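You operate a simulated robot arm through the tools that you are given. There is no shell and no other tool. Be economical: measure what you need, move in short steps, check, and stop when the job is done.

Carry out the task below with a simulated robot arm. There is one attempt and no reset: what you move stays moved.

TASK
Reset the tripped juicer line and get its lamp green again.
Fine: its switch off, then the blue reset button under the clear lid, then the switch on; close the lid, leave the other switches, the red knob and the plug.
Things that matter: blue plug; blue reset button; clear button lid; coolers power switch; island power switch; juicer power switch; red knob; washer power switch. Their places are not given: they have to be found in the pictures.

It is judged by the outcome, as a careful person would: the job done as asked, and still so three seconds after it is handed in. It fails if anything else is knocked over, pushed out of place, dropped, spilled or broken. A push-on lid holds only when it is set on centred and level and pressed home; a screw cap is set on level and turned clockwise until tight.

THE ROBOT
A 7-joint arm with a three-finger gripper, fixed in place. Base frame: the origin is at the foot of the arm, x ahead of it, y to its left, z up. Units: m, degrees, N and s.
Its first joint turns from -166.0 to 166.0 degrees. Payload 2.69 kg.
Tool frame: the origin (TCP) lies between the finger pads and is the grasp point; the fingertips stand 0.03 m ahead of it; z points along the fingers, y is the line along which they close. Largest opening 0.128 m; the body of the gripper starts 0.117 m behind the TCP.
Orientation is that of the tool frame in the base frame, as a unit quaternion [x, y, z, w]. With the fingers straight down and closing along the base's y, the tool's x points along the base's -x, its y along +y and its z along -z.

THE INTERFACE
- The arm moves only by the tool apply_moves. Its argument "increments" is one flat list of numbers, 7 for each row, row after row: the closure, from 0 (fully open) to 1 (shut), then the shift along the tool's x, y, z in units of 25 mm (1.0 is 25 mm), then the turn, a rotation vector about the tool's x, y, z in units of 4 degrees (1.0 is 4 degrees). In form: [gripper, tx, ty, tz, ax, ay, az, gripper, tx, ty, tz, ax, ay, az, ...]. A call has 1 to 20 rows; each row shifts and turns the commanded pose from where the row before left it, along the tool's axes as they then stand. A call with a number of a shift or a turn outside -1 to 1 is refused whole. Each row takes 0.2 s and may step no farther than 0.05 m and 8.6 degrees from the row before; otherwise, or with a gripper value out of range, the whole call is refused. A pose out of reach is approached as far as the arm can. The call stops where the force on the tool passes 40 N (or 10 N more than at its start, if that is more) or the arm is blocked; 0.2 s more then pass. The fingers move at their own pace and stop on an object; they squeeze with about 32 N. The grip force told is the motor's: it shows also when the fingers shut on nothing. Time passes only in rows, and 0.2 s behind the last, so rows that do not move let the fingers close. It gives the time, the measured TCP pose, the force on the tool (base axes), the opening and the grip force at its end, in the units of the frame above (readings bear some noise), with the torque about the TCP (base axes, N m) and any sound that the robot's microphone picked up, and new pictures: "views" is both (left out), scene, wrist or none.
- Cameras (640 x 400 px; columns grow to the right, rows downward): "scene" is fixed at [0.2192, -0.5012, 1.612]; the picture's right is [0.60, -0.80, 0.00], its down [-0.57, -0.43, -0.70] and it looks along [0.56, 0.42, -0.71] (base axes); focal length 354 px, centre (320, 200). "wrist" rides on the gripper at [0.058, 0.054, -0.131] in the tool frame; the picture's right is [-0.68, 0.74, 0.00], its down [-0.62, -0.57, -0.55] and it looks along [-0.40, -0.37, 0.84] (tool axes); focal length 234 px, centre (320, 200).
- move_column(by): slides the trunk up (or, below 0, down) by that many m; the arm rides with it, the base frame stays. It gives what a move gives, with no picture.
- probe_pixels(camera, pixels): there is no depth. For up to 12 entries [column, row, z] of the newest picture of that camera ("zoom" is the newest enlarged one), the place [x, y] in the base frame at which the ray of that pixel passes the height z, good to about 0.003 m. The clock stands still meanwhile.
- inspect(camera, box): a new picture of the part [left, top, right, bottom] of that camera's present view, enlarged. The clock stands still meanwhile.
- close_job(): hands the job in; it is judged then, once.

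Go step by step. Measure first, check grasps and placings, and put right what went wrong. The budget is 80 turns and 200 pictures, counting those below and the enlarged ones. Unless the task says otherwise, let go and move clear before handing in, and close with one line.

The tools are called after "Request:" as a command line: name --argument value ..., lists and objects as JSON in quotes. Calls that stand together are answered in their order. apply_moves: Moves the arm, as the interface text tells. Its arguments: {"type":"object","properties":{"increments":{"type":"array"},"views":{"type":"string","enum":["both","scene","wrist","none"]}},"required":["increments"]} The other tools are called the same way: move_column (by) slides the trunk up or down; probe_pixels (camera, pixels) gives the place at which the rays of pixels pass given heights; inspect (camera, box) takes an enlarged picture of a part of a camera's view; close_job () hands the job in.

At the start:

```text
t: 0.0
position: [0.7461, -0.0622, 1.2544]
ee_rot: [0.0, 1.0, 0.0, 0.0]
force: [0.5, 1.3, -0.8]
torque: [0.01, 0.03, -0.02]
grip_width: 0.1279
grasp_force: 0.0
trunk travel left (down, up): [-0.15, 0.2]
```

scene: 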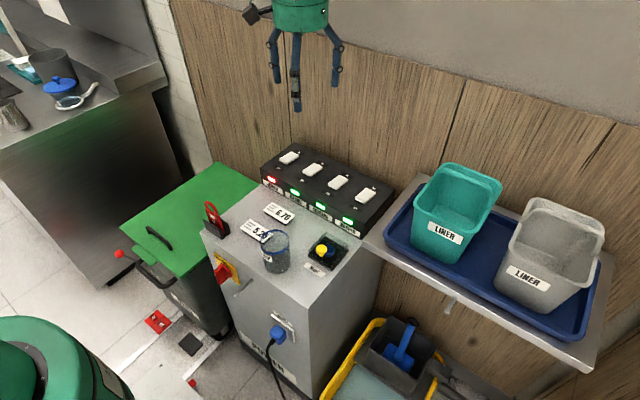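
wrist: 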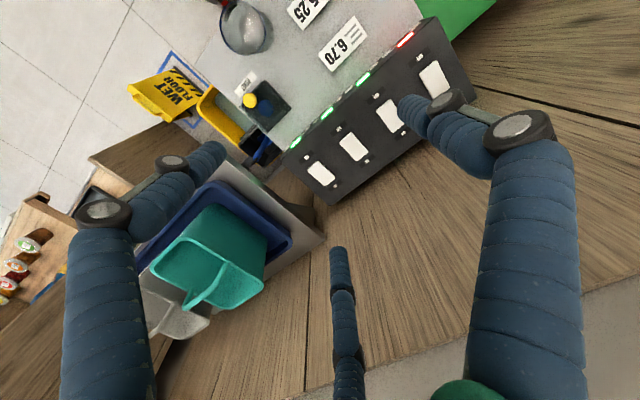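

The scene picture shows a switch panel (260-395, 145-235) with one red lamp at the left, and a yellow and blue button near (320,250). I'll enlarge those parts first.

Request:
inspect --camera "scene" --box '[250, 135, 400, 240]'

Request:
inspect --camera "scene" --box '[200, 190, 380, 300]'

Request:
inspect --camera "wrist" --box '[200, 0, 480, 200]'

```text
3.81 times, centred on (325, 188) of scene
```

zoom: 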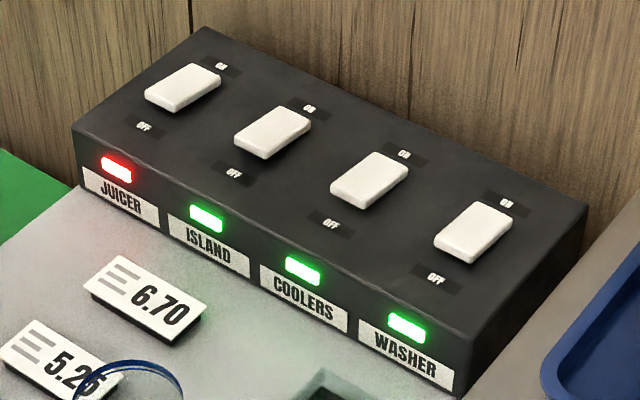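

```text
3.56 times, centred on (290, 245) of scene
```

zoom: 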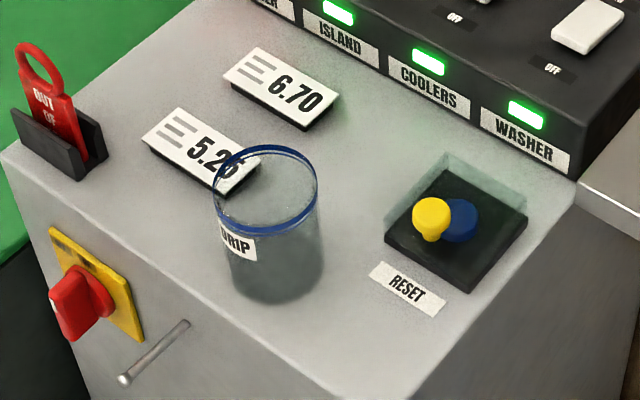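

```text
2.00 times, centred on (340, 100) of wrist
```

zoom: 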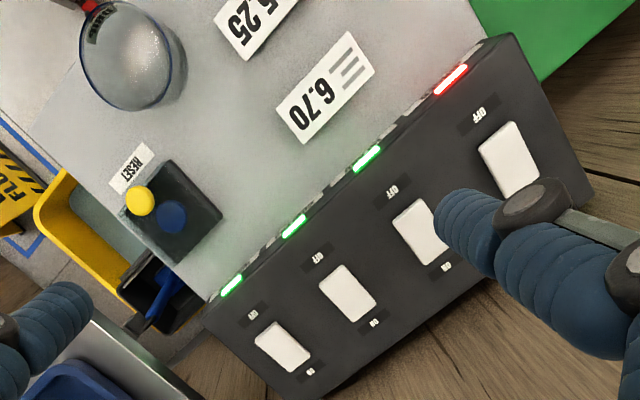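

The juicer lamp is red, and the yellow knob near scene (321,248) looks like the lid's handle. I'll triangulate the main features using both cameras.

Request:
probe_pixels --camera "scene" --pixels '[[321.2, 248.4, 0.8], [321.2, 248.4, 1.0], [328.8, 250, 0.8], [328.8, 250, 1.0], [314.5, 269.8, 0.8], [314.5, 269.8, 1.0], [289, 157.9, 0.8], [289, 157.9, 1.0], [365.5, 195.5, 0.8], [365.5, 195.5, 1.0]]'

Request:
probe_pixels --camera "wrist" --pixels '[[250, 100, 0.8], [250, 100, 1.0], [266, 108.5, 0.8], [266, 108.5, 1.0], [245.5, 84, 0.8], [245.5, 84, 1.0], [435, 80, 0.8], [435, 80, 1.0], [321.5, 174, 0.8], [321.5, 174, 1.0]]'

```text
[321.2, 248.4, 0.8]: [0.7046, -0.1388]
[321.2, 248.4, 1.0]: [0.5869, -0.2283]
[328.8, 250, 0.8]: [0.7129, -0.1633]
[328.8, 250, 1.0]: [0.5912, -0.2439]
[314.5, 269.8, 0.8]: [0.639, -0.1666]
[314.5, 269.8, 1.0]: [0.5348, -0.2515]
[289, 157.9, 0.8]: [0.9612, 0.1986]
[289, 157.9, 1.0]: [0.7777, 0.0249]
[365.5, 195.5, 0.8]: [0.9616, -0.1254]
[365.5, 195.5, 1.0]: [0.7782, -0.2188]
```

```text
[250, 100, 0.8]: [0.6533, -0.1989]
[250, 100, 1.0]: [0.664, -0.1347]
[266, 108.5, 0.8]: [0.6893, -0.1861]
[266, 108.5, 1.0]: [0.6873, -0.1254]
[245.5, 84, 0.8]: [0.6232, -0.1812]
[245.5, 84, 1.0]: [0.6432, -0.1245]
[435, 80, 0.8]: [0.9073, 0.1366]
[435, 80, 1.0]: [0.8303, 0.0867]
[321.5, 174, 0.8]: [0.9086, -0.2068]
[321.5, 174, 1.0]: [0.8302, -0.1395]
```

Triangulation puts the yellow knob at about (0.658,-0.174,0.879), the blue button at (0.689,-0.175,0.836), the bench top at z≈0.822 and the switches at x≈0.868, z≈0.90. I'll look closer at the lid and the juicer switch.

Request:
inspect --camera "scene" --box '[298, 225, 358, 275]'

Request:
inspect --camera "wrist" --box '[225, 60, 325, 140]'

Request:
inspect --camera "scene" --box '[260, 140, 340, 190]'

```text
8.00 times, centred on (328, 250) of scene
```

zoom: 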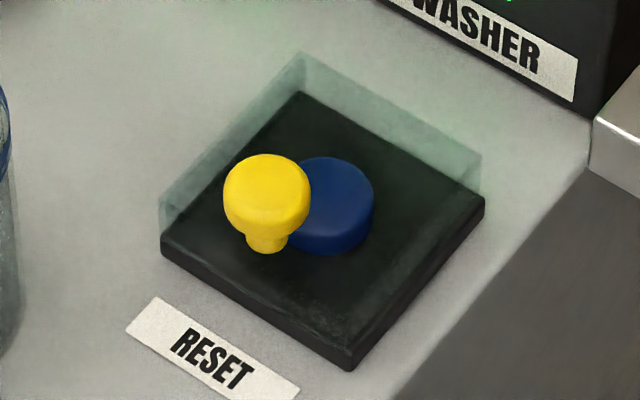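

```text
5.00 times, centred on (275, 100) of wrist
```

zoom: 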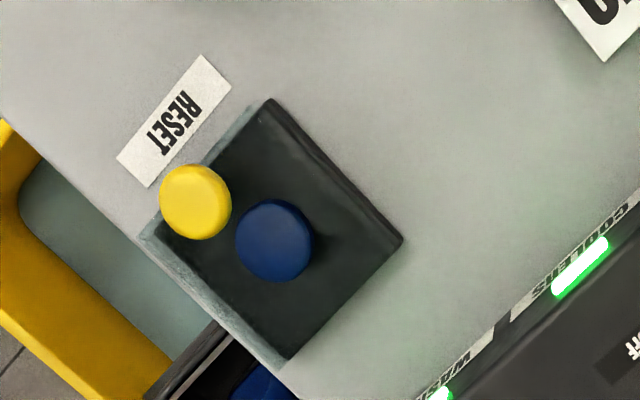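

```text
8.00 times, centred on (300, 165) of scene
```

zoom: 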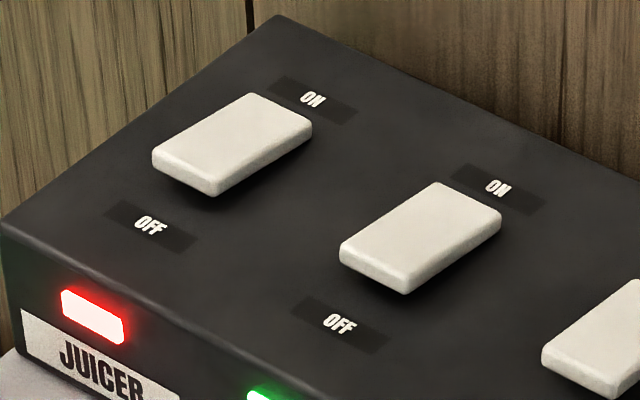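

The rockers' near ends are raised, so they are ON, and the juicer must be pressed at its near end. The lid is a clear box with its knob on the near side, so the hinge is probably at the far side. I'll measure the edges next.

Request:
probe_pixels --camera "scene" --pixels '[[283, 161.25, 0.908], [295.1, 153.4, 0.897], [308, 255, 0.832], [348.6, 250.6, 0.832], [332, 270.6, 0.832], [325.5, 236.25, 0.832], [325.5, 231.5, 0.86], [308, 250.6, 0.86], [348.2, 244.4, 0.86]]'

Request:
inspect --camera "wrist" --box '[380, 20, 490, 110]'

```text
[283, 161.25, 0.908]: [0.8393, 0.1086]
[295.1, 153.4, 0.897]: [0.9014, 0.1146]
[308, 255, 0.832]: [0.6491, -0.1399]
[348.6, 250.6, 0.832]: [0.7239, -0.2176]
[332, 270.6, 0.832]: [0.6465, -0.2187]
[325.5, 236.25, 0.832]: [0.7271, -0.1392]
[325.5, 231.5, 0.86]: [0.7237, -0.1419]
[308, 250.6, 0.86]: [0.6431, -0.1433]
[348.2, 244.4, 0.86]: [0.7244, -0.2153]
```

```text
4.44 times, centred on (435, 65) of wrist
```

zoom: 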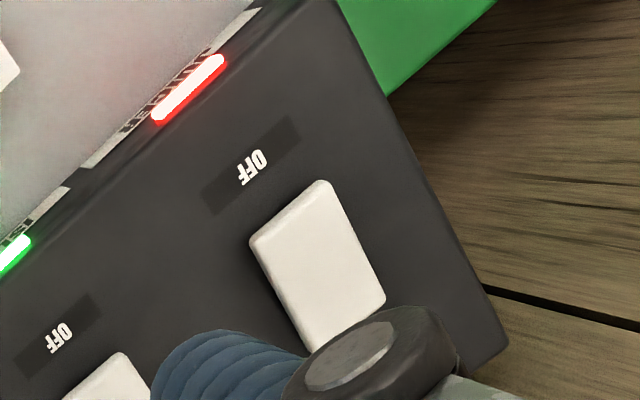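

The rocker spans x 0.84–0.90 at y≈0.111, and the lid spans x 0.645–0.725, y -0.218 to -0.14. I'll close the fingers and go above the juicer rocker's near end.

Request:
apply_moves --increments '[1, -0.594, 0.993, 0, 0, 0, 0, 1, -0.594, 0.993, 0, 0, 0, 0, 1, -0.594, 0.993, 0, 0, 0, 0, 1, -0.594, 0.993, 0, 0, 0, 0, 1, -0.594, 0.993, 0, 0, 0, 0, 1, -0.594, 0.993, 0, 0, 0, 0, 1, -0.594, 0.993, 0, 0, 0, 0, 1, 0, 0, 1, 0, 0, 0, 1, 0, 0, 1, 0, 0, 0, 1, 0, 0, 1, 0, 0, 0, 1, 0, 0, 1, 0, 0, 0, 1, 0, 0, 1, 0, 0, 0, 1, 0, 0, 1, 0, 0, 0, 1, 0, 0, 1, 0, 0, 0, 1, 0, 0, 1, 0, 0, 0, 1, 0, 0, 1, 0, 0, 0, 1, 0, 0, 1, 0, 0, 0]'

```text
t: 3.6
position: [0.8478, 0.1119, 1.0057]
ee_rot: [0.0, 1.0, 0.0, 0.0]
force: [0.3, 0.1, 0.6]
torque: [0.01, 0.0, 0.0]
grip_width: 0.0021
grasp_force: 31.0
trunk travel left (down, up): [-0.15, 0.2]
```

scene: 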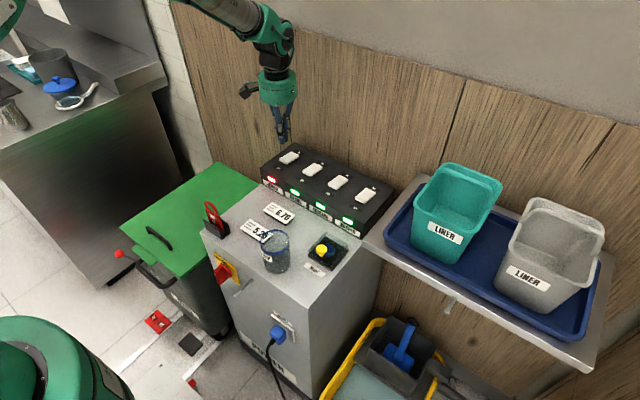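
wrist: 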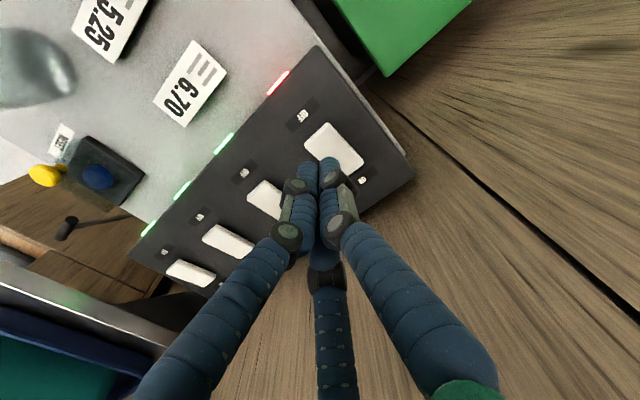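

The fingertips are shut over the juicer rocker at z≈0.976. I'll lower them close to it and check the alignment.

Request:
apply_moves --increments '[1, 0, 0, 0.9, 0, 0, 0, 1, 0, 0, 0.9, 0, 0, 0]'

Request:
inspect --camera "wrist" --box '[240, 80, 400, 180]'

Request:
inspect --camera "scene" --box '[250, 115, 330, 185]'

```text
t: 4.2
position: [0.8486, 0.1113, 0.9605]
ee_rot: [0.0, 1.0, 0.0, 0.001]
force: [0.2, 0.4, -0.7]
torque: [0.01, 0.02, 0.02]
grip_width: 0.0023
grasp_force: 31.3
trunk travel left (down, up): [-0.15, 0.2]
```

scene: 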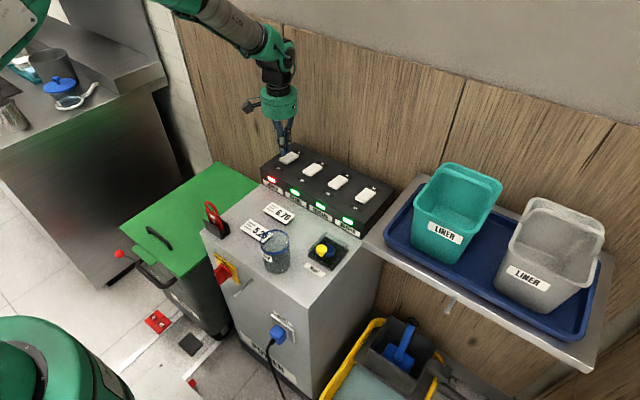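
wrist: 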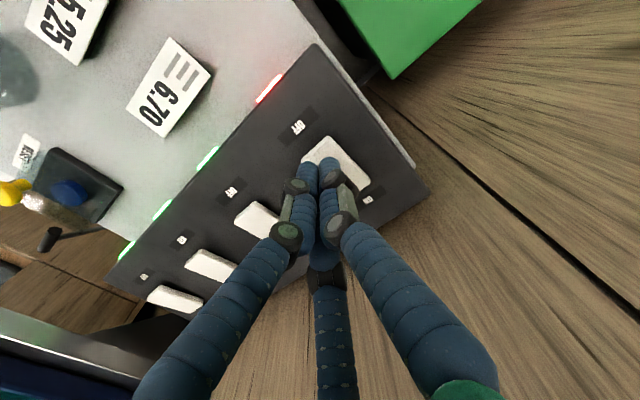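

```text
4.00 times, centred on (320, 130) of wrist
```

zoom: 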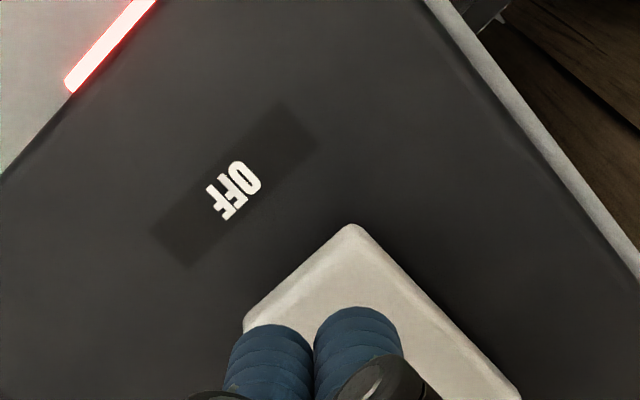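

```text
5.71 times, centred on (290, 150) of scene
```

zoom: 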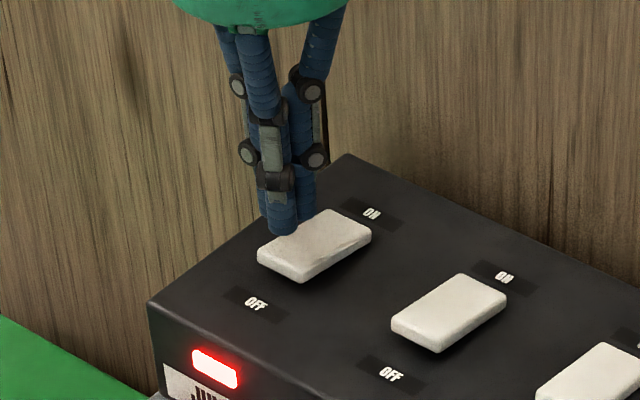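

The tip is 2–3 cm above the near half of the rocker and in line with it. I'll press down in small steps.

Request:
apply_moves --increments '[1, 0, 0, 0.4, 0, 0, 0, 1, 0, 0, 0.3, 0, 0, 0, 1, 0, 0, 0.2, 0, 0, 0, 1, 0, 0, 0.2, 0, 0, 0, 1, 0, 0, 0.2, 0, 0, 0]'

Request:
inspect --camera "scene" --box '[250, 115, 330, 185]'

```text
t: 5.4
position: [0.849, 0.1129, 0.9322]
ee_rot: [-0.001, 1.0, 0.0, 0.002]
force: [-7.2, -1.7, 22.5]
torque: [-0.16, -0.15, -0.02]
grip_width: 0.0022
grasp_force: 31.8
trunk travel left (down, up): [-0.15, 0.2]
```

scene: 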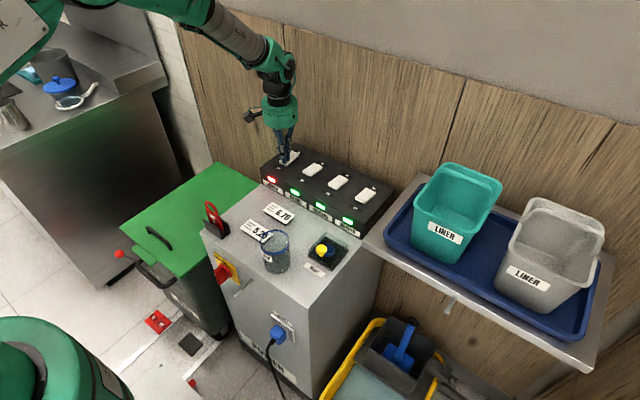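
wrist: 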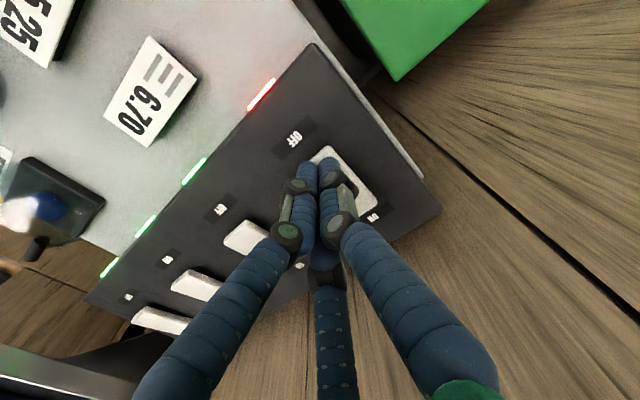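

```text
5.71 times, centred on (290, 150) of scene
```

zoom: 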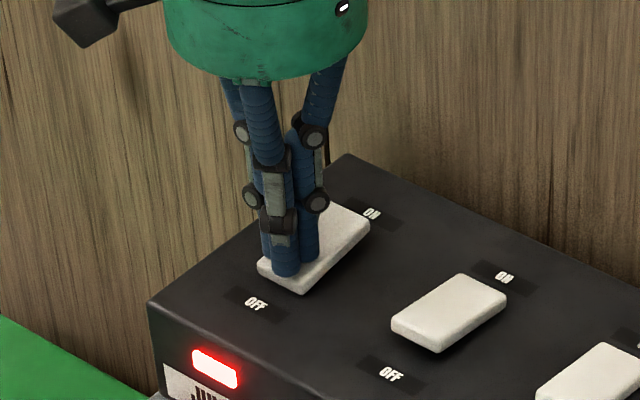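

The rocker has taken 22 N and no click was reported, so it may not have flipped yet. I'll press a little further, then lift and look.

Request:
apply_moves --increments '[1, 0, 0, 0.15, 0, 0, 0, 1, 0, 0, 0.15, 0, 0, 0]' --views "none"

Request:
inspect --camera "scene" --box '[250, 115, 330, 185]'

```text
t: 5.8
position: [0.8498, 0.1127, 0.9318]
ee_rot: [0.001, 1.0, -0.001, 0.005]
force: [-2.1, -0.3, 14.2]
torque: [-0.06, -0.22, -0.01]
grip_width: 0.0022
grasp_force: 31.8
trunk travel left (down, up): [-0.15, 0.2]
stopped in row 2: the force on the tool passed its limit at 44 N (the readings are from after the stop); the commanded pose is now the measured one
```

```text
5.71 times, centred on (290, 150) of scene
```

zoom: 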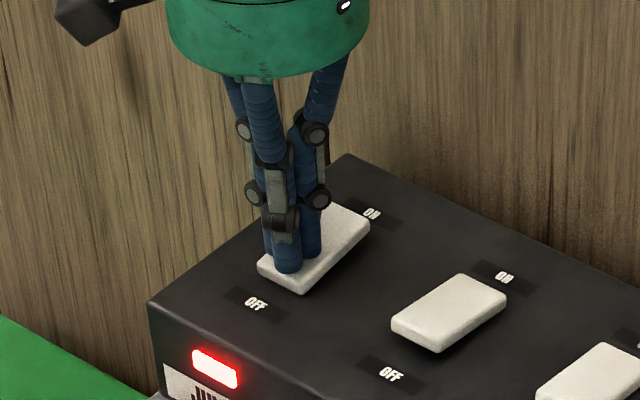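

The tool stopped hard against the end of travel at 44 N. I'll lift clear and check the rocker.

Request:
apply_moves --increments '[1, 0, 0, -1, 0, 0, 0, 1, 0, 0, -1, 0, 0, 0, 1, 0, 0, -1, 0, 0, 0]' --views "none"

Request:
inspect --camera "scene" --box '[250, 135, 400, 240]'

Request:
inspect --camera "wrist" --box '[140, 60, 420, 260]'

```text
t: 6.6
position: [0.8514, 0.1134, 1.0044]
ee_rot: [0.0, 1.0, 0.001, 0.001]
force: [-0.2, 0.4, 0.0]
torque: [0.05, 0.03, 0.0]
grip_width: 0.0023
grasp_force: 31.8
trunk travel left (down, up): [-0.15, 0.2]
```

```text
3.81 times, centred on (325, 188) of scene
```

zoom: 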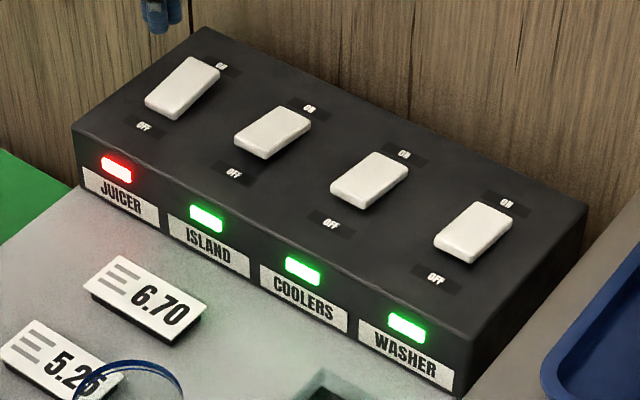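

```text
2.00 times, centred on (280, 160) of wrist
```

zoom: 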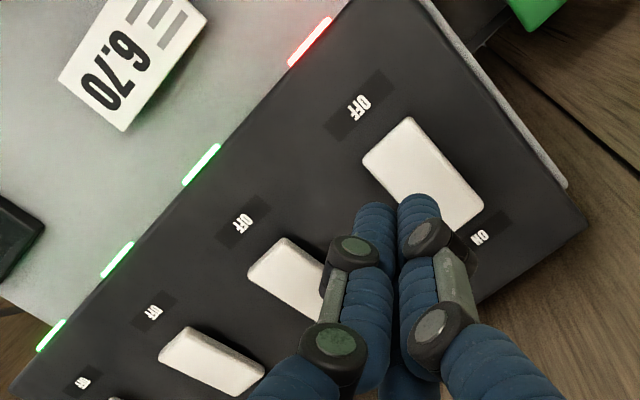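

The juicer rocker has flipped to OFF, with its far end up, and the others are unchanged. Next I'll move above the yellow knob with the fingers partly open.

Request:
apply_moves --increments '[1, 0.645, -0.957, 0, 0, 0, 0, 1, 0.645, -0.957, 0, 0, 0, 0, 1, 0.645, -0.957, 0, 0, 0, 0, 1, 0.645, -0.957, 0, 0, 0, 0, 1, 0.645, -0.957, 0, 0, 0, 0, 1, 0.645, -0.957, 0, 0, 0, 0, 1, 0.645, -0.957, 0, 0, 0, 0, 1, 0.645, -0.957, 0, 0, 0, 0, 1, 0.645, -0.957, 0, 0, 0, 0, 0.6, 0.645, -0.957, 0, 0, 0, 0, 0.6, 0.645, -0.957, 0, 0, 0, 0, 0.6, 0.645, -0.957, 0, 0, 0, 0]'

Request:
inspect --camera "wrist" --box '[240, 80, 400, 180]'

Request:
inspect --camera "scene" --box '[280, 200, 370, 275]'

```text
t: 9.2
position: [0.6564, -0.1748, 1.0036]
ee_rot: [0.0, 1.0, 0.0, 0.002]
force: [-0.6, 0.5, 0.7]
torque: [0.0, 0.04, -0.02]
grip_width: 0.051
grasp_force: 0.0
trunk travel left (down, up): [-0.15, 0.2]
```

scene: 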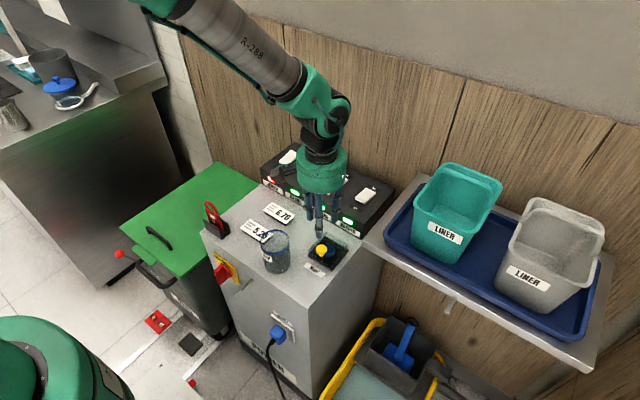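
wrist: 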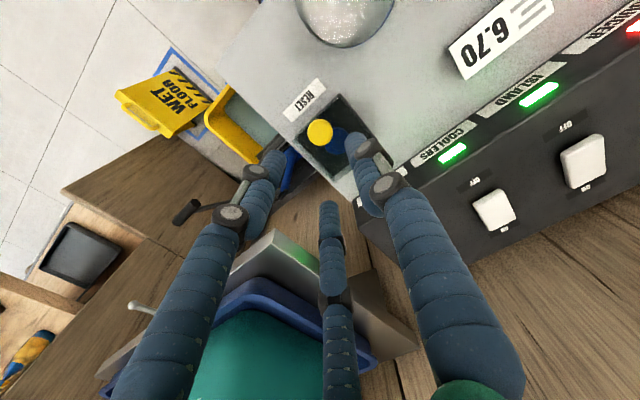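

```text
4.00 times, centred on (320, 130) of wrist
```

zoom: 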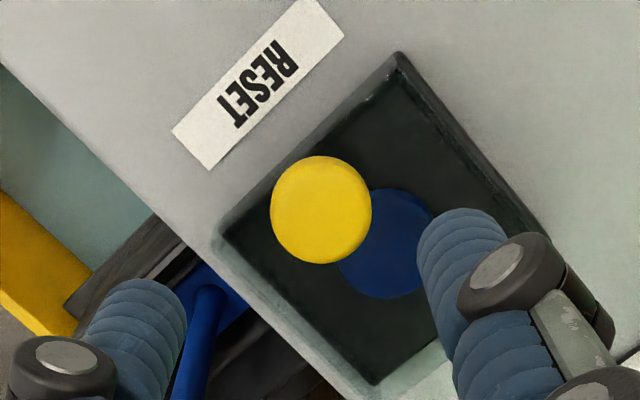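

```text
5.33 times, centred on (325, 238) of scene
```

zoom: 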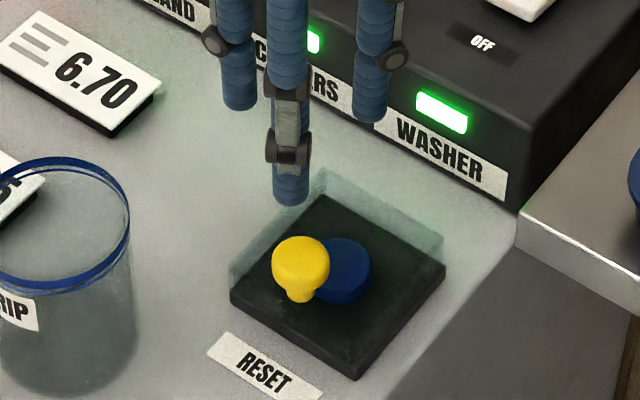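

The knob sits between the fingers in the wrist zoom. I'll check where the three visible fingertips really are, and refine the knob and lid positions.

Request:
probe_pixels --camera "wrist" --pixels '[[275, 155, 0.974], [358, 143, 0.974], [330, 205, 0.974], [320, 132.3, 0.888], [320, 132.3, 0.88], [337, 141, 0.836], [307.5, 132.3, 0.885], [332.5, 132.3, 0.885]]'

Request:
probe_pixels --camera "scene" --pixels '[[309, 219, 0.974], [333.5, 219, 0.974], [320, 237, 0.974], [321.3, 248.4, 0.88], [321.3, 256, 0.865]]'

```text
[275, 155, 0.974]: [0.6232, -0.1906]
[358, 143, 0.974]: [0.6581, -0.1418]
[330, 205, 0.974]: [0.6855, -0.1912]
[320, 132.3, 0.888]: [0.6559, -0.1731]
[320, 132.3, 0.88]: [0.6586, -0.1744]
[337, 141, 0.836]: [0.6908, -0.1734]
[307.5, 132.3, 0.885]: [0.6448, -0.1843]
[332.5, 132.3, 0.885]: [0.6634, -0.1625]
```

```text
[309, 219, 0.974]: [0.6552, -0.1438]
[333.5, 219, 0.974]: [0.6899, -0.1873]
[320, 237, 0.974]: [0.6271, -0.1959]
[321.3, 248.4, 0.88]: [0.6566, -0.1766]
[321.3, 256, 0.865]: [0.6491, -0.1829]
```

The knob centre is at about (0.657,-0.175), with its head near z 0.88, and the TCP is directly above it. I'll descend to tip z≈0.868 and close.

Request:
apply_moves --increments '[0.6, 0, 0, 1, 0, 0, 0, 0.6, 0, 0, 1, 0, 0, 0, 0.6, 0, 0, 1, 0, 0, 0, 0.6, 0, 0, 0.8, 0, 0, 0, 0.6, 0, 0, 0.4, 0, 0, 0]'

Request:
inspect --camera "wrist" --box '[240, 80, 400, 180]'

Request:
inspect --camera "scene" --box '[280, 200, 370, 275]'

```text
t: 10.4
position: [0.6577, -0.1764, 0.8979]
ee_rot: [0.0, 1.0, 0.001, 0.001]
force: [0.0, 0.7, 0.6]
torque: [0.0, 0.02, -0.01]
grip_width: 0.0513
grasp_force: 0.0
trunk travel left (down, up): [-0.15, 0.2]
```

scene: 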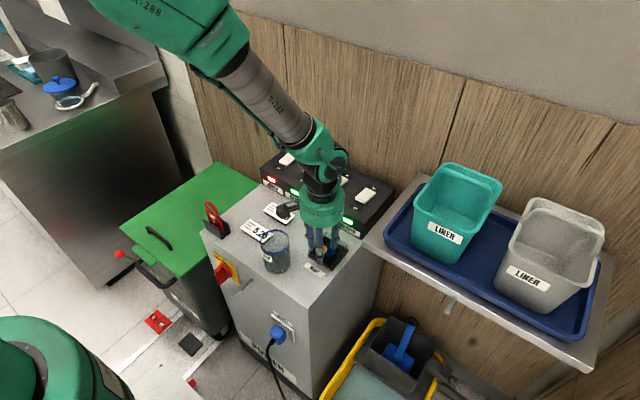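
wrist: 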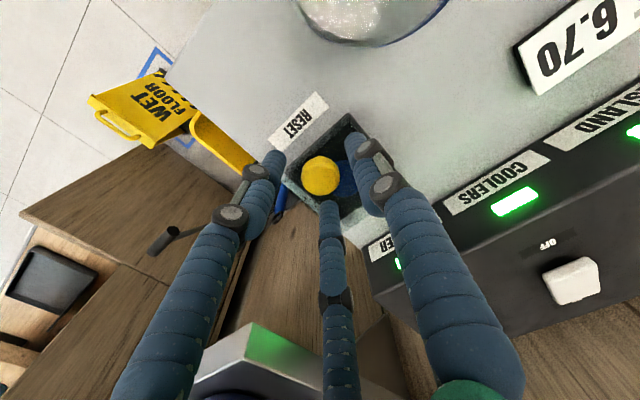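

```text
4.00 times, centred on (320, 130) of wrist
```

zoom: 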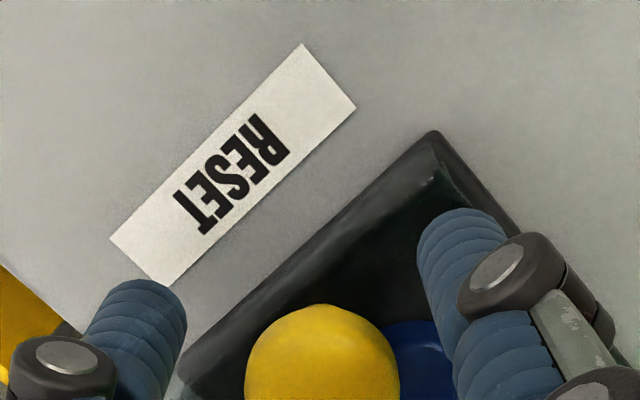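

```text
5.33 times, centred on (325, 238) of scene
```

zoom: 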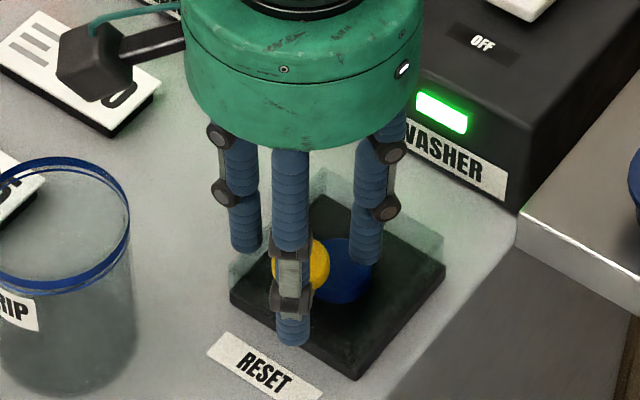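

The knob is well inside the fingers, so I'll close on it.

Request:
apply_moves --increments '[0.75, 0, 0, 0, 0, 0, 0, 0.9, 0, 0, 0, 0, 0, 0, 0.9, 0, 0, 0, 0, 0, 0]' --views "none"

Request:
inspect --camera "wrist" --box '[240, 100, 400, 200]'

```text
t: 11.2
position: [0.6579, -0.1751, 0.898]
ee_rot: [0.0, 1.0, 0.0, 0.001]
force: [3.1, 8.7, -3.5]
torque: [0.3, 0.09, 0.0]
grip_width: 0.0266
grasp_force: 45.0
trunk travel left (down, up): [-0.15, 0.2]
```

```text
4.00 times, centred on (320, 150) of wrist
```

zoom: 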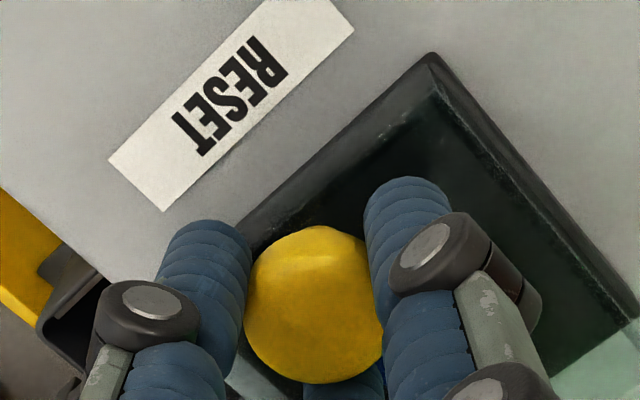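

The grip is firm at 26.6 mm on the knob. I'll rotate the lid 16° about its presumed far-side hinge at (0.725, 0.845) and watch the force.

Request:
apply_moves --increments '[0.9, -0.156, 0.04, -0.182, 0, 1, 0, 0.9, -0.156, 0, -0.182, 0, 1, 0, 0.9, -0.156, 0, -0.182, 0, 1, 0, 0.9, -0.156, 0, -0.182, 0, 1, 0]'

Request:
inspect --camera "scene" --box '[280, 200, 370, 275]'

```text
t: 12.2
position: [0.6724, -0.1752, 0.9156]
ee_rot: [0.0, 0.99, 0.0, -0.139]
force: [-25.1, -12.3, 17.5]
torque: [-0.66, 0.47, 0.11]
grip_width: 0.0266
grasp_force: 45.2
trunk travel left (down, up): [-0.15, 0.2]
```

scene: 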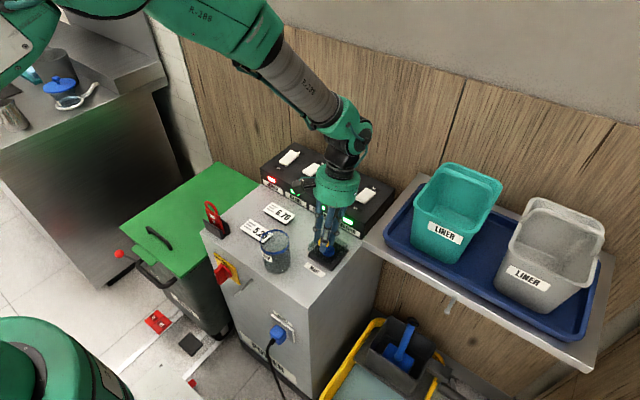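
wrist: 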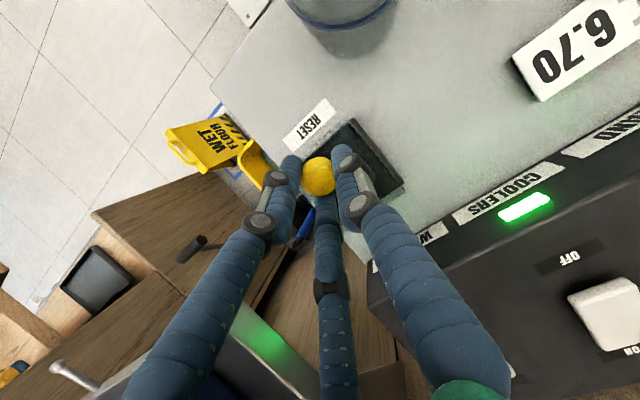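

```text
5.33 times, centred on (325, 238) of scene
```

zoom: 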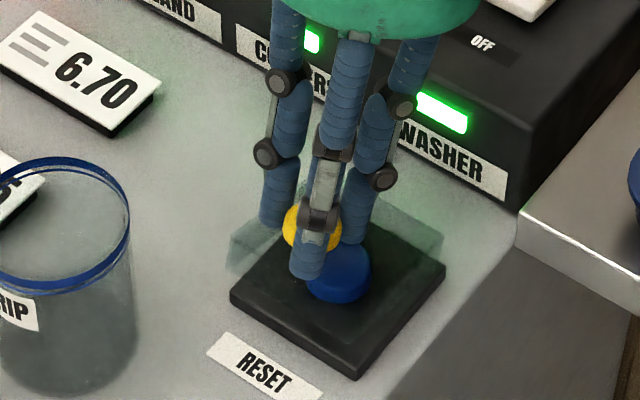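

The force (-25,-12,+18) pushes radially outward, so the real hinge is higher or farther away than I assumed, roughly (0.733,0.858). I'll relax outward and re-read the force.

Request:
apply_moves --increments '[0.9, 0.15, -0.03, -0.074, 0, 0, 0, 0.9, 0, 0, 0, 0, 0, 0]' --views "none"

Request:
inspect --camera "scene" --box '[295, 215, 355, 270]'

Request:
inspect --camera "wrist" --box '[260, 90, 440, 220]'

```text
t: 12.8
position: [0.673, -0.176, 0.9159]
ee_rot: [0.0, 0.99, 0.001, -0.138]
force: [4.0, -6.2, -14.6]
torque: [0.02, 0.54, 0.06]
grip_width: 0.0267
grasp_force: 44.8
trunk travel left (down, up): [-0.15, 0.2]
```

```text
7.27 times, centred on (325, 242) of scene
```

zoom: 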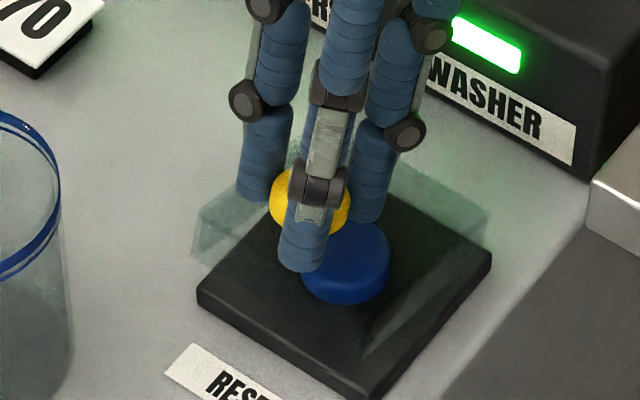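

```text
3.08 times, centred on (350, 155) of wrist
```

zoom: 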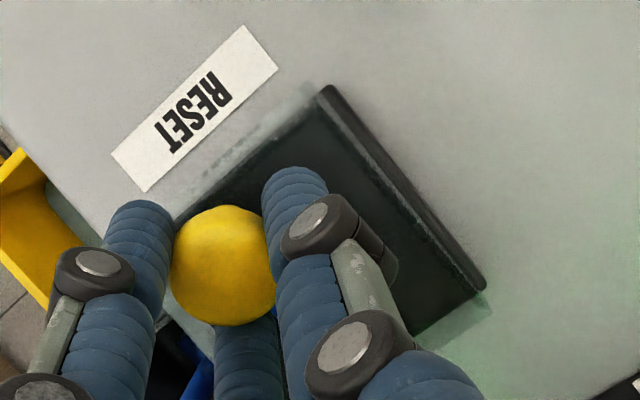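

Position held while the force reversed, so the true hinge is about (0.7286, 0.855), and the lid is visibly rising. I'll continue 16° more with the corrected arc.

Request:
apply_moves --increments '[0.9, -0.042, -0.02, 0.059, 0, 0, 0, 0.9, -0.13, 0, -0.193, 0, 1, 0, 0.9, -0.13, 0, -0.193, 0, 1, 0, 0.9, -0.13, 0, -0.193, 0, 1, 0, 0.9, -0.13, 0, -0.193, 0, 1, 0]'

Request:
inspect --camera "scene" --box '[280, 200, 370, 275]'

```text
t: 14.0
position: [0.6928, -0.1757, 0.9282]
ee_rot: [-0.001, 0.962, -0.001, -0.273]
force: [5.1, 1.3, 6.8]
torque: [-0.3, -0.7, 0.17]
grip_width: 0.0265
grasp_force: 45.0
trunk travel left (down, up): [-0.15, 0.2]
```

scene: 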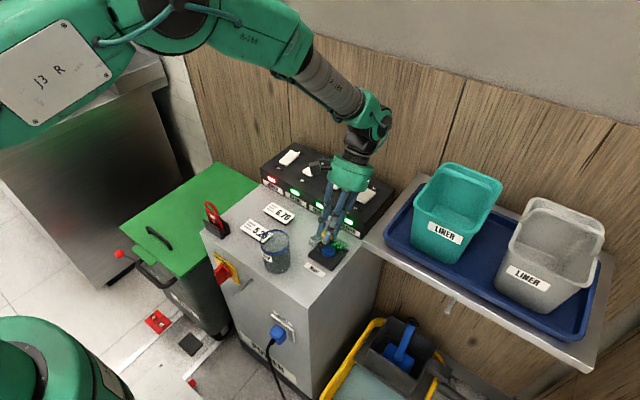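
wrist: 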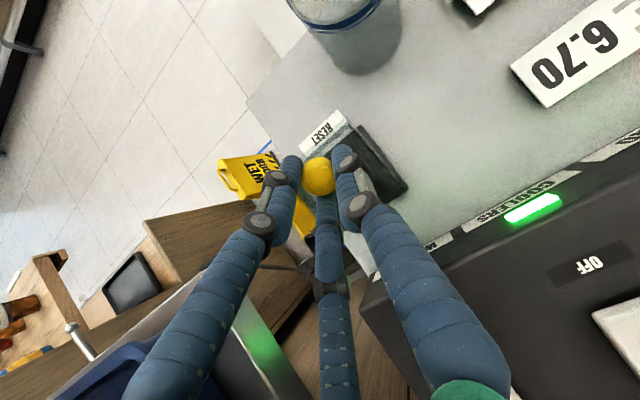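

```text
5.33 times, centred on (325, 238) of scene
```

zoom: 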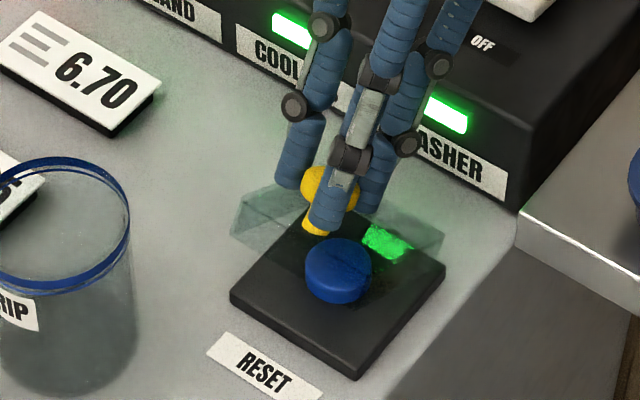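

The lid is open about 32° with low forces. I'll take it another 16°.

Request:
apply_moves --increments '[0.9, -0.13, 0, -0.193, 0, 1, 0, 0.9, -0.13, 0, -0.193, 0, 1, 0, 0.9, -0.13, 0, -0.193, 0, 1, 0, 0.9, -0.13, 0, -0.193, 0, 1, 0]'

Request:
inspect --camera "scene" --box '[280, 200, 370, 275]'

```text
t: 15.0
position: [0.7132, -0.1744, 0.9363]
ee_rot: [0.001, 0.914, 0.001, -0.405]
force: [8.2, 3.8, -0.7]
torque: [0.07, -0.7, -0.16]
grip_width: 0.0266
grasp_force: 44.9
trunk travel left (down, up): [-0.15, 0.2]
```

scene: 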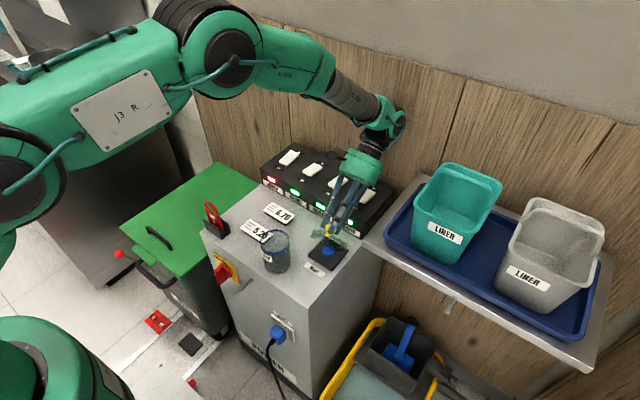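
wrist: 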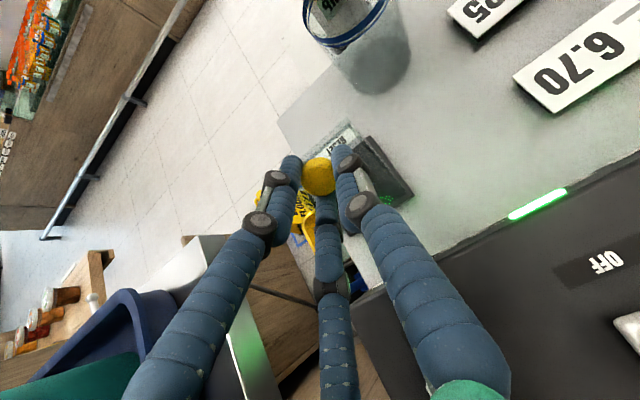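

```text
5.33 times, centred on (325, 238) of scene
```

zoom: 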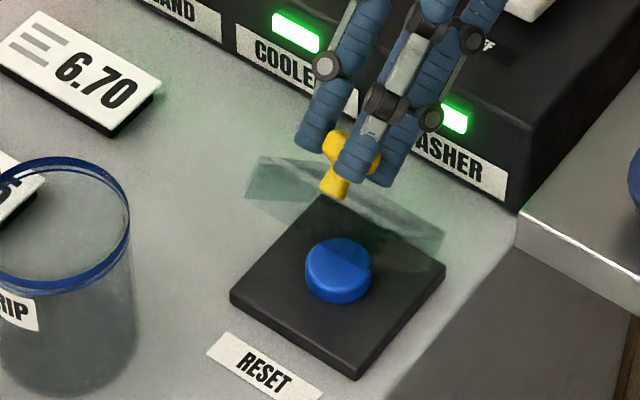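

At 48° the lid follows well, but the wrist is nearing the wall. I'll keep the lid moving on its arc while tilting the tool back, so the knob pivots between the pads.

Request:
apply_moves --increments '[0.9, -0.05, 0, -0.166, 0, -1, 0, 0.9, -0.05, 0, -0.166, 0, -1, 0, 0.9, -0.05, 0, -0.166, 0, -1, 0]'

Request:
inspect --camera "scene" --box '[280, 200, 370, 275]'

```text
t: 15.8
position: [0.7235, -0.1742, 0.946]
ee_rot: [0.0, 0.952, 0.0, -0.306]
force: [-16.0, -1.5, 19.9]
torque: [0.24, 1.38, -0.27]
grip_width: 0.0265
grasp_force: 44.7
trunk travel left (down, up): [-0.15, 0.2]
```

scene: 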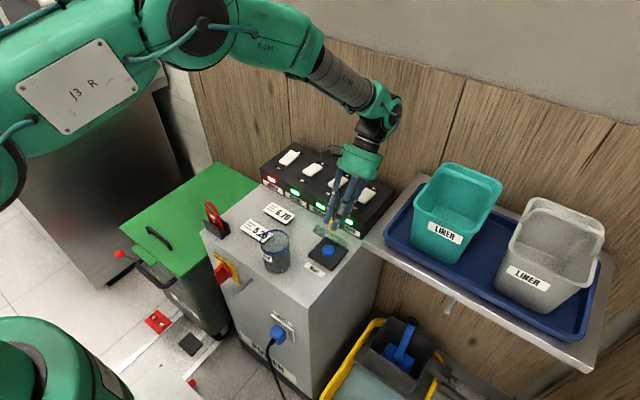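
wrist: 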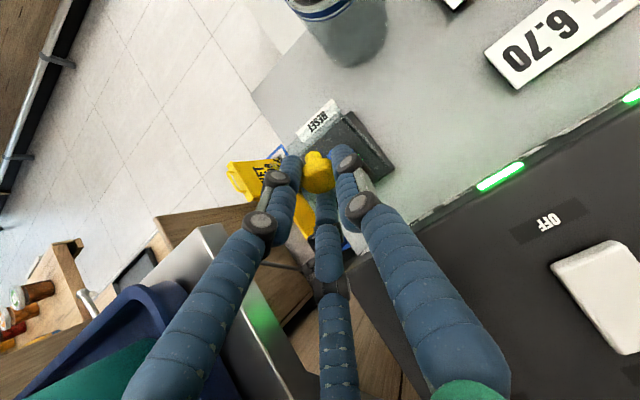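

```text
5.33 times, centred on (325, 238) of scene
```

zoom: 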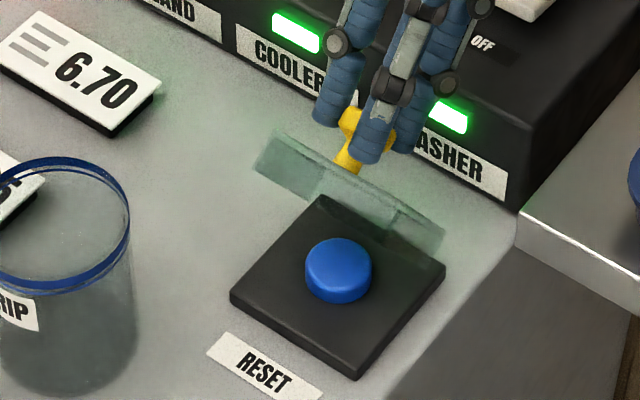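

The lid is now at about 59° and the knob pivots in the pads. I'll ease the squeeze slightly and take it to about 75°.

Request:
apply_moves --increments '[0.81, -0.148, 0, -0.145, 0, 0, 0, 0.81, -0.148, 0, -0.145, 0, 0, 0, 0.81, -0.148, 0, -0.145, 0, 0, 0, 0.81, -0.148, 0, -0.145, 0, 0, 0]'

Request:
inspect --camera "scene" --box '[280, 200, 370, 275]'

```text
t: 16.8
position: [0.7429, -0.1747, 0.9464]
ee_rot: [0.0, 0.952, 0.0, -0.307]
force: [-11.7, 4.2, 16.6]
torque: [0.35, 1.39, -0.42]
grip_width: 0.0259
grasp_force: 44.9
trunk travel left (down, up): [-0.15, 0.2]
```

scene: 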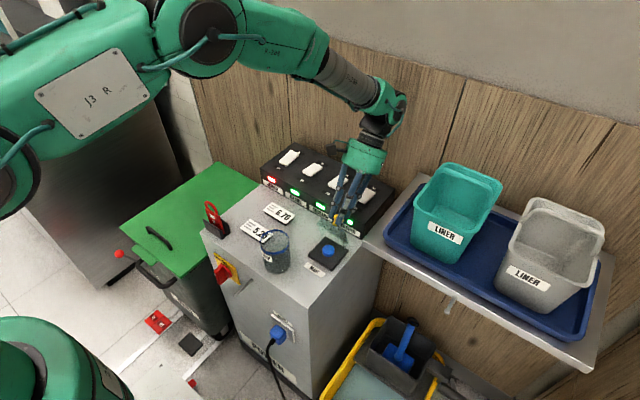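
wrist: 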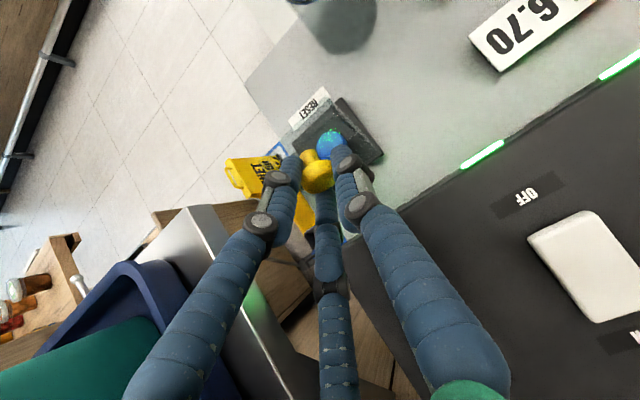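

```text
5.33 times, centred on (325, 238) of scene
```

zoom: 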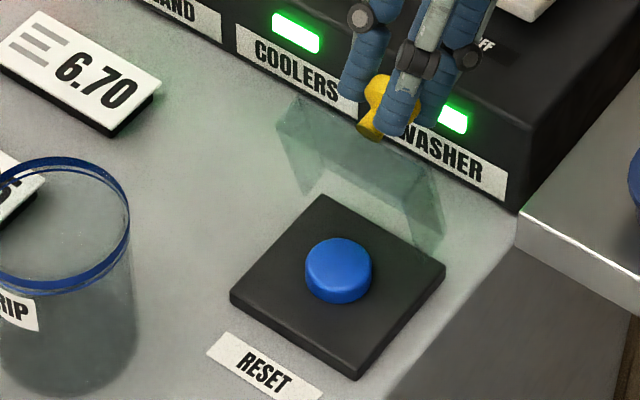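

The lid is at about 75°, so I'll continue past vertical to about 95°.

Request:
apply_moves --increments '[0.81, -0.238, 0, -0.098, 0, 0, 0, 0.81, -0.238, 0, -0.098, 0, 0, 0, 0.81, -0.238, 0, -0.098, 0, 0, 0, 0.81, -0.238, 0, -0.098, 0, 0, 0]'

Request:
inspect --camera "scene" --box '[280, 200, 370, 275]'

```text
t: 17.5
position: [0.7577, -0.1746, 0.9463]
ee_rot: [0.001, 0.952, 0.001, -0.306]
force: [-7.6, 3.4, 14.0]
torque: [0.11, 1.06, -0.26]
grip_width: 0.0256
grasp_force: 45.4
trunk travel left (down, up): [-0.15, 0.2]
stopped in row 3: the force on the tool passed its limit at 42 N (the readings are from after the stop); the commanded pose is now the measured one
```

scene: 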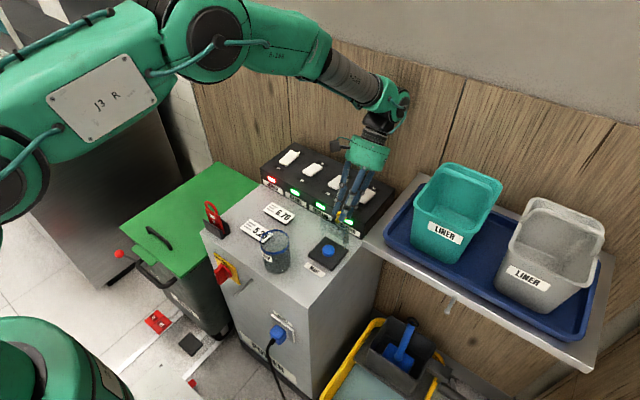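
wrist: 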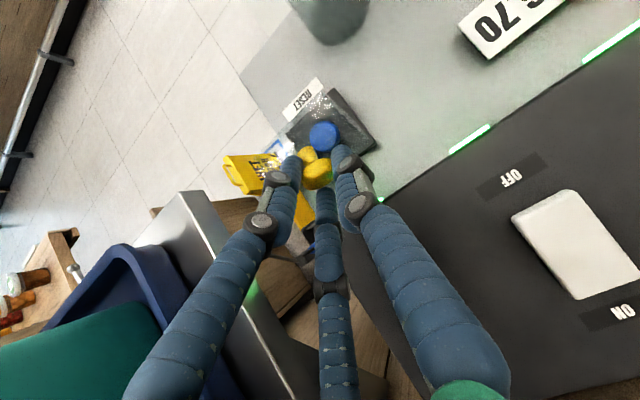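

```text
5.33 times, centred on (325, 238) of scene
```

zoom: 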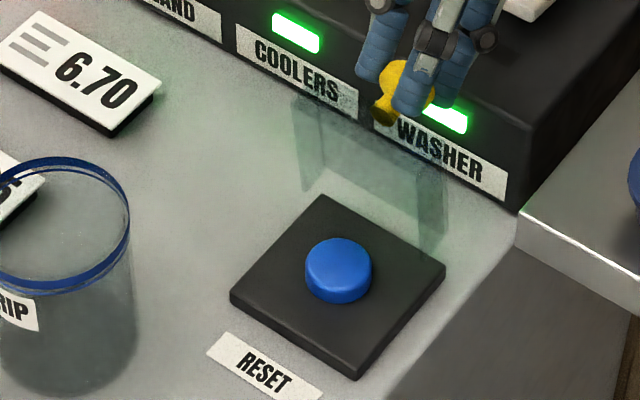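

The stop came at about 85°, from either the arc error or pivot friction. I'll edge on with slightly more height and see whether the lid passes vertical.

Request:
apply_moves --increments '[0.81, -0.174, 0, -0.1, 0, 0.3, 0, 0.81, -0.174, 0, -0.1, 0, 0.3, 0, 0.81, -0.174, 0, -0.1, 0, 0.3, 0]' --views "none"

Request:
inspect --camera "scene" --box '[280, 200, 370, 275]'

```text
t: 18.3
position: [0.775, -0.1765, 0.9429]
ee_rot: [0.0, 0.942, 0.0, -0.337]
force: [-2.5, 0.4, 2.7]
torque: [0.09, 0.29, -0.24]
grip_width: 0.0271
grasp_force: 45.0
trunk travel left (down, up): [-0.15, 0.2]
```

```text
5.33 times, centred on (325, 238) of scene
```

zoom: 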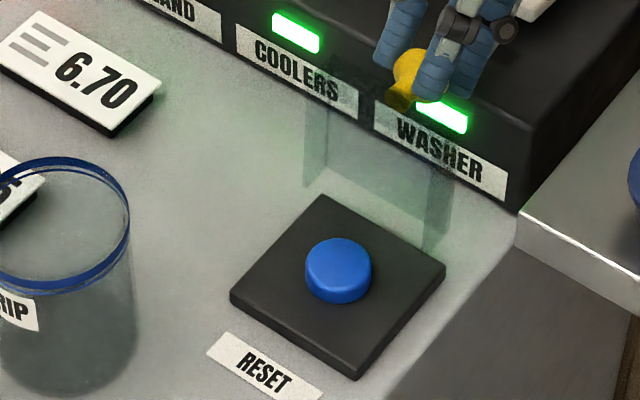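

Forces are small and the lid is near 95°. I'll nudge it a bit further, then check that it stays when released.

Request:
apply_moves --increments '[0.81, -0.2, 0, -0.065, 0, 0, 0, 0.81, -0.2, 0, -0.065, 0, 0, 0]' --views "none"

Request:
inspect --camera "scene" --box '[280, 200, 370, 275]'

Request:
inspect --camera "wrist" --box '[240, 60, 440, 200]'

```text
t: 18.9
position: [0.7839, -0.1747, 0.9404]
ee_rot: [0.0, 0.943, 0.0, -0.334]
force: [2.7, 1.6, 8.3]
torque: [-0.06, 0.12, -0.02]
grip_width: 0.0259
grasp_force: 27.8
trunk travel left (down, up): [-0.15, 0.2]
```

```text
5.33 times, centred on (325, 238) of scene
```

zoom: 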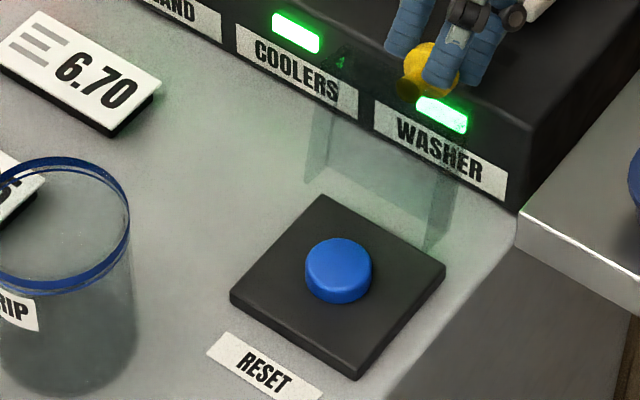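

```text
2.86 times, centred on (340, 130) of wrist
```

zoom: 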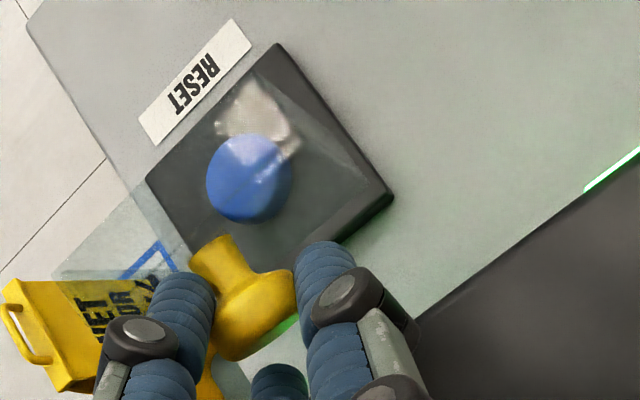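

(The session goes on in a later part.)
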